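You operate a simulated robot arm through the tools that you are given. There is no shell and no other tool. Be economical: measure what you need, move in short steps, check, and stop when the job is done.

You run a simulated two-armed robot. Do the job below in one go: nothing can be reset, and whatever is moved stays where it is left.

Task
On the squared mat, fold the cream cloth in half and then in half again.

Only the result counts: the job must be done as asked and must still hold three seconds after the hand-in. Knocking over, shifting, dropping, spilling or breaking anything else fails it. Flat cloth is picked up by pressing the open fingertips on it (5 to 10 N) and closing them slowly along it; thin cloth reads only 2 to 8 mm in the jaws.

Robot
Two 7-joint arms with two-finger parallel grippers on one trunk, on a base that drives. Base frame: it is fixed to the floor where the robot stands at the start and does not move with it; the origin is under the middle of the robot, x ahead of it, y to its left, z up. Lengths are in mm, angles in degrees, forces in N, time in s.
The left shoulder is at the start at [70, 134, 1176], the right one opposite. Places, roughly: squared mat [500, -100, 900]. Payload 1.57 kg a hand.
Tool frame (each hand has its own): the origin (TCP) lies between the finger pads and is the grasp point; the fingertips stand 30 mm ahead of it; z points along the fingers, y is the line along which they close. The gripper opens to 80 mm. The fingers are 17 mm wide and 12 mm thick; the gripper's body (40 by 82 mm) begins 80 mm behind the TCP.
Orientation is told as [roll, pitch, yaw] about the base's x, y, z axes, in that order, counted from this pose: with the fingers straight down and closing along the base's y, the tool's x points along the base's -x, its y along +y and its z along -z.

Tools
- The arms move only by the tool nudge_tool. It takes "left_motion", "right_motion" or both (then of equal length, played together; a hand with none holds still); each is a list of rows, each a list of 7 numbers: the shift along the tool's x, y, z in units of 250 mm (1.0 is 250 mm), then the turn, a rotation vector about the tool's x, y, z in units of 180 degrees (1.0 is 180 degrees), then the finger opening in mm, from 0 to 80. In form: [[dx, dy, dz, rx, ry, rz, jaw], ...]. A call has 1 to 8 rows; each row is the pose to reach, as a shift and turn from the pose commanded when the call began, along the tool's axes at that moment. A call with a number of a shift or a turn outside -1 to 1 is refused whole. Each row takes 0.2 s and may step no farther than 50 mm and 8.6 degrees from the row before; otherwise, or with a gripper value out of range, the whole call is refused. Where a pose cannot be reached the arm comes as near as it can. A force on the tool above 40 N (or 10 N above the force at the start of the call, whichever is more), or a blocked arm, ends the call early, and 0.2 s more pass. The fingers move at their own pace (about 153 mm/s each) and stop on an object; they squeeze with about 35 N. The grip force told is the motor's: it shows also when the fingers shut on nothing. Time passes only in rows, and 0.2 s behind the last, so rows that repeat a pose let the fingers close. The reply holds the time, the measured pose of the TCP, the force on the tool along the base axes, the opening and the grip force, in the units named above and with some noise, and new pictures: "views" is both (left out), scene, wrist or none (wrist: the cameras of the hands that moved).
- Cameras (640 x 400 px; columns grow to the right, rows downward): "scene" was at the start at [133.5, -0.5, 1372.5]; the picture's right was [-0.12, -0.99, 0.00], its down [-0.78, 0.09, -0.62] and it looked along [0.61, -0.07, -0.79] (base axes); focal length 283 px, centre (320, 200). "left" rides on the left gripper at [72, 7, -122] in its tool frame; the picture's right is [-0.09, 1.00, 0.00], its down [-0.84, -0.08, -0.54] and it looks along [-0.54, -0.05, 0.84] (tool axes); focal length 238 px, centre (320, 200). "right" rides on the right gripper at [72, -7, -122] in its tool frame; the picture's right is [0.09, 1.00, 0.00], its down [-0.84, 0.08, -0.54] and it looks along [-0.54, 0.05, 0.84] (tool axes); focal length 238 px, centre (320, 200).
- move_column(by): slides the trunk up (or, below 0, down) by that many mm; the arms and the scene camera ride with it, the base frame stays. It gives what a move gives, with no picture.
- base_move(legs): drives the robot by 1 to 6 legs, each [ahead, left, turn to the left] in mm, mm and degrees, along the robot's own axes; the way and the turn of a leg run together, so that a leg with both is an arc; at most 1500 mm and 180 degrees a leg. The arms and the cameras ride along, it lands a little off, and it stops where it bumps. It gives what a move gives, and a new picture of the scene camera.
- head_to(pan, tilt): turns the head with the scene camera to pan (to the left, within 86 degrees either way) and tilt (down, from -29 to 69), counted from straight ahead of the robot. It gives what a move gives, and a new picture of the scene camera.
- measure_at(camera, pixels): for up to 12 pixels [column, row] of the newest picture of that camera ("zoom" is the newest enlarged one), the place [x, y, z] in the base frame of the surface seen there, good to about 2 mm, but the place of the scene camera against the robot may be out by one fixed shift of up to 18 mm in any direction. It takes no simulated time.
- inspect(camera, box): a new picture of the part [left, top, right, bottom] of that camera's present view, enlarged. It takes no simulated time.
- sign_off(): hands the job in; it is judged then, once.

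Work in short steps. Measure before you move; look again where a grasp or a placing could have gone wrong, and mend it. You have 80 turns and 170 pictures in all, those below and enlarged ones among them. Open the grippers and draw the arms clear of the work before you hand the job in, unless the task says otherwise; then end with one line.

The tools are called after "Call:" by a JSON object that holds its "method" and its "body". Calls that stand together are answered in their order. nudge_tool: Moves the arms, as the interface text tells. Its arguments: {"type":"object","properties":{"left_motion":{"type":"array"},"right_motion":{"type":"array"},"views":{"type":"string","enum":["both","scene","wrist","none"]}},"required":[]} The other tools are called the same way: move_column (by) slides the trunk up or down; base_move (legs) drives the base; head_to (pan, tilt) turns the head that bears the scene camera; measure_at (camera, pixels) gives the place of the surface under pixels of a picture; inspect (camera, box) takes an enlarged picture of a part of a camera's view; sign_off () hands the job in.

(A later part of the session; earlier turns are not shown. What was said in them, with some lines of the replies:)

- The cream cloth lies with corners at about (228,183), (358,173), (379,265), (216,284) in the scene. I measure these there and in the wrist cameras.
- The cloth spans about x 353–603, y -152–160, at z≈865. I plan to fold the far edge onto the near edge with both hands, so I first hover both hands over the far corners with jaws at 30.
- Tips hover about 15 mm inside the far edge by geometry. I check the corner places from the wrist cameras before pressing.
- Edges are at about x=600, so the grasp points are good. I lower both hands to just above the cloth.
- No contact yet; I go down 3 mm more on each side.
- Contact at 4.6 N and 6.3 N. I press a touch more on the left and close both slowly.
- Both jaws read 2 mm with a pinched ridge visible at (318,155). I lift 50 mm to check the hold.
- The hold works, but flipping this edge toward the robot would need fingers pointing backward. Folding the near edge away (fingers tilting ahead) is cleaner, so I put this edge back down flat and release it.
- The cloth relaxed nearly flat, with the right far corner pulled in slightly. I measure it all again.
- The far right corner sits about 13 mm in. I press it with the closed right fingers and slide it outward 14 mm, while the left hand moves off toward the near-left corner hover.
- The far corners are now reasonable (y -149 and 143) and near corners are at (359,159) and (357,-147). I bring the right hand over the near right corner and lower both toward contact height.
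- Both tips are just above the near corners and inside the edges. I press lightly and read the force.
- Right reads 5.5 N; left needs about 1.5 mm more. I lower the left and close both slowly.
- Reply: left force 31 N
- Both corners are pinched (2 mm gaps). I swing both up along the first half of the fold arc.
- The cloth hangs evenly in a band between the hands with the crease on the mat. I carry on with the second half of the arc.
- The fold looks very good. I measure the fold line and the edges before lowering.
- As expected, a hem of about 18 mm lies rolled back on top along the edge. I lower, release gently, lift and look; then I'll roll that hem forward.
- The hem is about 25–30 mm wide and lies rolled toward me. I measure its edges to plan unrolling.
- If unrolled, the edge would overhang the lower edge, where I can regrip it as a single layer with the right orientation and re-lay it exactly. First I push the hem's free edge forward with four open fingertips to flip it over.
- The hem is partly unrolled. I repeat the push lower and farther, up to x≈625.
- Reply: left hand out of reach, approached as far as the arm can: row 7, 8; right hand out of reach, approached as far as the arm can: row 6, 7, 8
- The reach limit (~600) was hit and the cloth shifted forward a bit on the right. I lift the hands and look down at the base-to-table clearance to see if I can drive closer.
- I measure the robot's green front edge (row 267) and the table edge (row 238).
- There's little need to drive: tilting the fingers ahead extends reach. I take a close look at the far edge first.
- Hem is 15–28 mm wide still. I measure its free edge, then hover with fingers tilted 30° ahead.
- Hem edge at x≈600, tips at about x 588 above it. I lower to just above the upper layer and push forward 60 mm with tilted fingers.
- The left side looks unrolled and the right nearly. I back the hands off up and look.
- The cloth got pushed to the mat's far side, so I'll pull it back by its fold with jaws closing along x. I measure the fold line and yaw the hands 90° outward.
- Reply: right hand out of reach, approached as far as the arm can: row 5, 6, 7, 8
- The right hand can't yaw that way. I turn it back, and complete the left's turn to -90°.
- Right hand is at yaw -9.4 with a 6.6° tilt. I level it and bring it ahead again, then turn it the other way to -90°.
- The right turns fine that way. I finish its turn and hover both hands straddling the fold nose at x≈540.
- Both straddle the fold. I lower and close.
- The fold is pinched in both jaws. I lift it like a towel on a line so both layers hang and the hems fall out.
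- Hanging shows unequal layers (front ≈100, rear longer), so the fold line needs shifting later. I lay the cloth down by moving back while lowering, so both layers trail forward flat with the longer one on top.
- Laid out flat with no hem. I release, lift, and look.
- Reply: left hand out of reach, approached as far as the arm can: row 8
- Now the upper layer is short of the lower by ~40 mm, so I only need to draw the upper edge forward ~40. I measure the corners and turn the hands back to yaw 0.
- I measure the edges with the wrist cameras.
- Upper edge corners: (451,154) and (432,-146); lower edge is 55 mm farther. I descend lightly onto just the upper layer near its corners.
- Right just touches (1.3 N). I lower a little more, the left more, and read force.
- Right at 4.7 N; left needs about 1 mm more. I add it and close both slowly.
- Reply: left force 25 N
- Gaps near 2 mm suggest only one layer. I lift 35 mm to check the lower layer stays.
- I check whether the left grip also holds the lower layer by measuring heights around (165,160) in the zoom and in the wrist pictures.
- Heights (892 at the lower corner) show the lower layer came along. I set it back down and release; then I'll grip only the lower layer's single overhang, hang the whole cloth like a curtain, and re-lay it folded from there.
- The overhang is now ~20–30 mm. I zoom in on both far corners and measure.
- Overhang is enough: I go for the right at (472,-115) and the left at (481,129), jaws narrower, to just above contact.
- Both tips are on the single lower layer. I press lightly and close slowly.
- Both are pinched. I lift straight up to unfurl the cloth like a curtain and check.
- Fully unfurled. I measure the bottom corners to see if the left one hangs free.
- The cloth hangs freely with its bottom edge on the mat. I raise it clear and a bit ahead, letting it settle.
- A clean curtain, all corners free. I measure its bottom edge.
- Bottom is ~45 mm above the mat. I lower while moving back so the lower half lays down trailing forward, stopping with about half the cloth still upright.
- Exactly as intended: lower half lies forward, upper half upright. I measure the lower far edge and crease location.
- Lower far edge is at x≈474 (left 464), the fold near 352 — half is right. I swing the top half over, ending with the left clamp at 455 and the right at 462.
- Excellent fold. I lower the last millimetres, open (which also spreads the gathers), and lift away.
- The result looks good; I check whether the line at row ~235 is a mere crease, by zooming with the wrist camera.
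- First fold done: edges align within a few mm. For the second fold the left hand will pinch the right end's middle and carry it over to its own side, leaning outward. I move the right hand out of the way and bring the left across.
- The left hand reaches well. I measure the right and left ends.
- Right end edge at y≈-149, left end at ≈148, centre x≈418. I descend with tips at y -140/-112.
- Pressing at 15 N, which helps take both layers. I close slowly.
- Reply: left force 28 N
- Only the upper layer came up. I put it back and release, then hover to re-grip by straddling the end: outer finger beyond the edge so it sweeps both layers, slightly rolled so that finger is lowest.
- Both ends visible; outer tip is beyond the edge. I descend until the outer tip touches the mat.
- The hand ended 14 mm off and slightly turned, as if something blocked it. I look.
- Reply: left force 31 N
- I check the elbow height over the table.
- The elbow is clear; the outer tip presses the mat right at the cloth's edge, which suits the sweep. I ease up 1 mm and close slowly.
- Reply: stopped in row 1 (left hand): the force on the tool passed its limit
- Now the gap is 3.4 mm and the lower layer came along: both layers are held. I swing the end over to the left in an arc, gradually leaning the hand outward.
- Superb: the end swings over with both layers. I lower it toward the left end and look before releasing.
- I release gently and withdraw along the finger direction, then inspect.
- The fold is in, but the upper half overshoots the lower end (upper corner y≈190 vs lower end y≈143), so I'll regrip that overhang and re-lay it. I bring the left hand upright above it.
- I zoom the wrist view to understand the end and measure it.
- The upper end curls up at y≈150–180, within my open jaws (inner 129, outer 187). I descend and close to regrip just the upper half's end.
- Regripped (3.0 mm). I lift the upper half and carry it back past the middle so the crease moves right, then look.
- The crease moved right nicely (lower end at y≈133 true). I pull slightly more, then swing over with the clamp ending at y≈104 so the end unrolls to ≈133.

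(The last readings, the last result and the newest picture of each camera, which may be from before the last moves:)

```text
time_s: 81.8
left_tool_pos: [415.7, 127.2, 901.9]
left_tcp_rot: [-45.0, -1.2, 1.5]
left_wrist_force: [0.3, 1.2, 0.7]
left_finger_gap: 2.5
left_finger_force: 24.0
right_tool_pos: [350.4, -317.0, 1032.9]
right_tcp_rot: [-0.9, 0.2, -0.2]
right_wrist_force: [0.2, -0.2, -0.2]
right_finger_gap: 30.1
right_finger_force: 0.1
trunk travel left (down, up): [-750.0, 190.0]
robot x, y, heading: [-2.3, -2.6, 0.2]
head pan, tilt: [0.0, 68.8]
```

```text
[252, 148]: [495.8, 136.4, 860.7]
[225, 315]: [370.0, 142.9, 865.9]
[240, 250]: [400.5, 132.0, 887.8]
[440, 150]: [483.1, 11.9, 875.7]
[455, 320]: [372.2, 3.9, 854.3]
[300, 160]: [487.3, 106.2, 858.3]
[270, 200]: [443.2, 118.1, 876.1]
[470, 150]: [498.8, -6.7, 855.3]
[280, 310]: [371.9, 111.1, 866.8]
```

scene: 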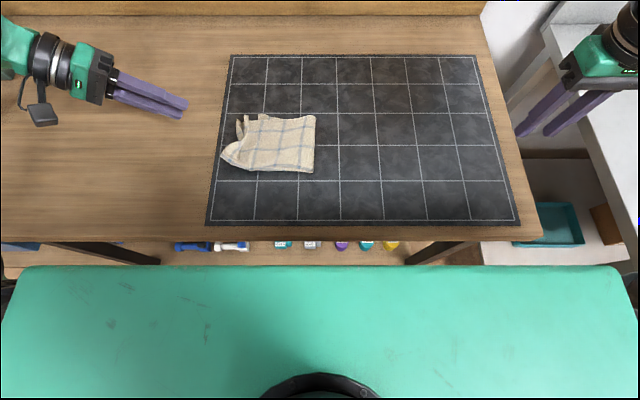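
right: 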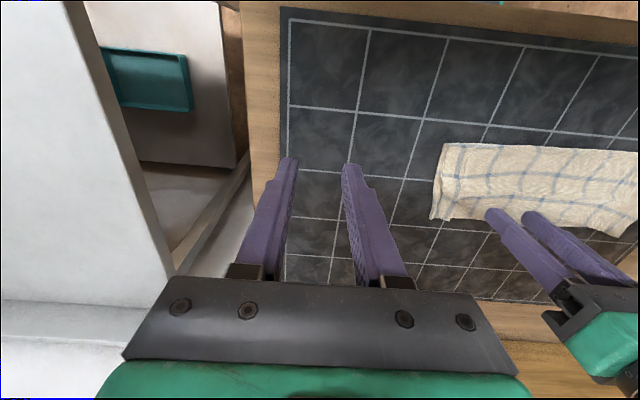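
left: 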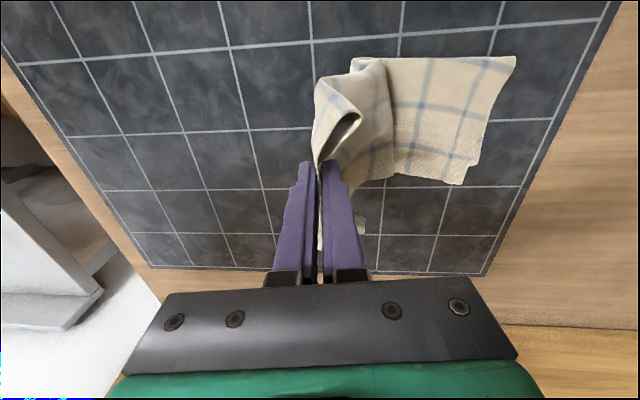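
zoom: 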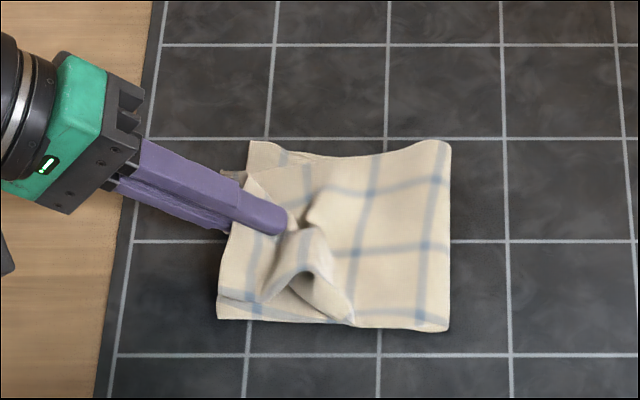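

I release and withdraw outward, then inspect.

Call:
{"method": "nudge_tool", "body": {"left_motion": [[0, 0, 0.006, 0, 0, 0, 0], [0, 0, 0.006, 0, 0, 0, 8], [0, 0, 0.006, 0, 0, 0, 16], [0, 0.0, 0.0, 0, 0, 0, 24], [0, 0, -0.12, 0, 0, 0, 24], [0, 0, -0.3, 0, 0, 0, 24], [0, 0, -0.5, 0, 0, 0, 24]], "views": "none"}}

Call:
{"method": "inspect", "body": {"camera": "scene", "box": [180, 70, 380, 195]}}

Call:
{"method": "measure_at", "body": {"camera": "zoom", "pixels": [[252, 148], [222, 315], [195, 260], [440, 150], [445, 325], [230, 180], [210, 220], [240, 280], [270, 310], [300, 250]]}}

```text
time_s: 83.3
left_tool_pos: [410.8, 214.0, 989.2]
left_tcp_rot: [-45.0, -1.1, 1.4]
left_wrist_force: [0.2, -0.1, 0.0]
left_finger_gap: 23.8
left_finger_force: 0.2
right_tool_pos: [350.3, -317.3, 1032.0]
right_tcp_rot: [-0.8, 0.3, -0.3]
right_wrist_force: [0.4, 0.0, -0.1]
right_finger_gap: 29.9
right_finger_force: 0.0
trunk travel left (down, up): [-750.0, 190.0]
robot x, y, heading: [-3.8, -0.4, -0.1]
head pan, tilt: [0.0, 68.8]
```

```text
3.20 times, centred on (280, 132) of scene
```

zoom: 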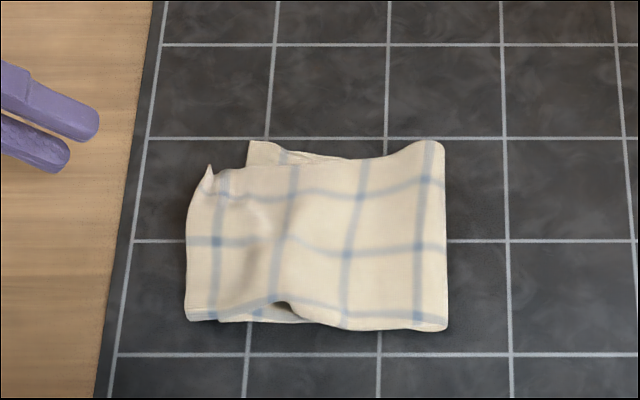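

```text
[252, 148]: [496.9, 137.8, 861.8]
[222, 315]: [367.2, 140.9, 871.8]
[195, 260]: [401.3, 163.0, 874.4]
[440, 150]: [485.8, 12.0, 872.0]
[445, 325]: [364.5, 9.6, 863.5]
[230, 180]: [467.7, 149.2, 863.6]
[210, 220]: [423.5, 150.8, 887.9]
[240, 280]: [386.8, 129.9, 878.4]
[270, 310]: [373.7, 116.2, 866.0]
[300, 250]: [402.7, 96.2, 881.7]
```

The cloth now is a quarter-size packet (about 130 × 155 mm) on the mat, edges within ~20 mm. I draw the left arm clear and take a last look.

Call:
{"method": "nudge_tool", "body": {"left_motion": [[0, 0, -0.12, 0, 0, 0, 30], [0, 0, -0.26, 0, 0, 0, 30], [0, 0, -0.4, 0, 0, 0, 30], [0, 0, -0.4, 0, 0, 0, 30]], "views": "scene"}}

Call:
{"method": "inspect", "body": {"camera": "scene", "box": [180, 70, 380, 195]}}

```text
time_s: 84.3
left_tool_pos: [407.1, 285.8, 1061.9]
left_tcp_rot: [-44.9, -1.1, 1.6]
left_wrist_force: [0.6, 1.1, -0.1]
left_finger_gap: 29.9
left_finger_force: 0.1
right_tool_pos: [351.1, -317.9, 1032.2]
right_tcp_rot: [-0.8, 0.2, -0.2]
right_wrist_force: [0.0, -0.1, -0.1]
right_finger_gap: 29.9
right_finger_force: 0.0
trunk travel left (down, up): [-750.0, 190.0]
robot x, y, heading: [-0.9, -1.6, 0.1]
head pan, tilt: [0.0, 68.8]
```

scene: 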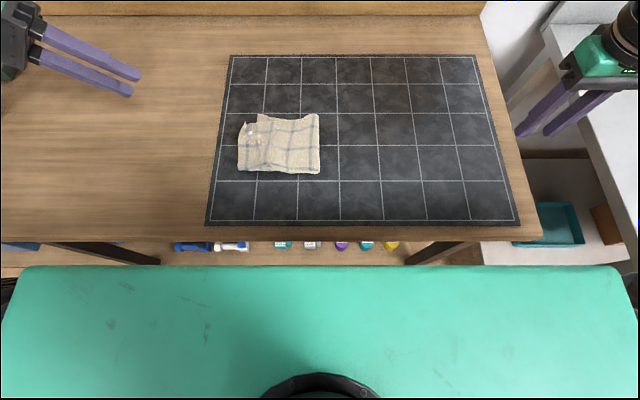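

```text
3.20 times, centred on (280, 132) of scene
5 turns are left
```

zoom: 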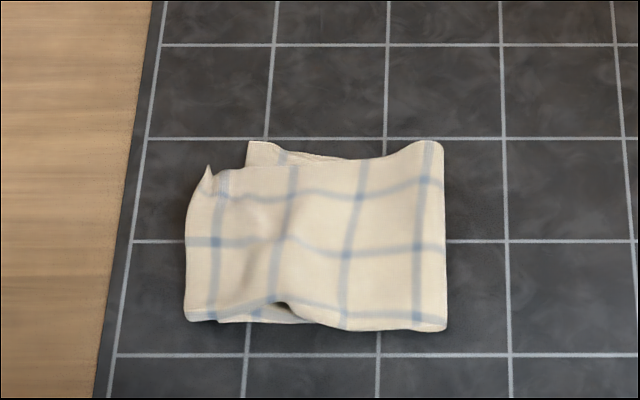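

The packet is stable, folded in half and in half again, fully on the mat; both grippers are open and clear. I hand in.

Call:
{"method": "sign_off", "body": {}}

```text
The job is handed in.
```

The cream cloth is folded in half and in half again on the squared mat, as a packet of about 130 × 155 mm. It isn't perfectly neat: the top half overhangs the bottom by about 20 mm on the left, and a small bulge remains.
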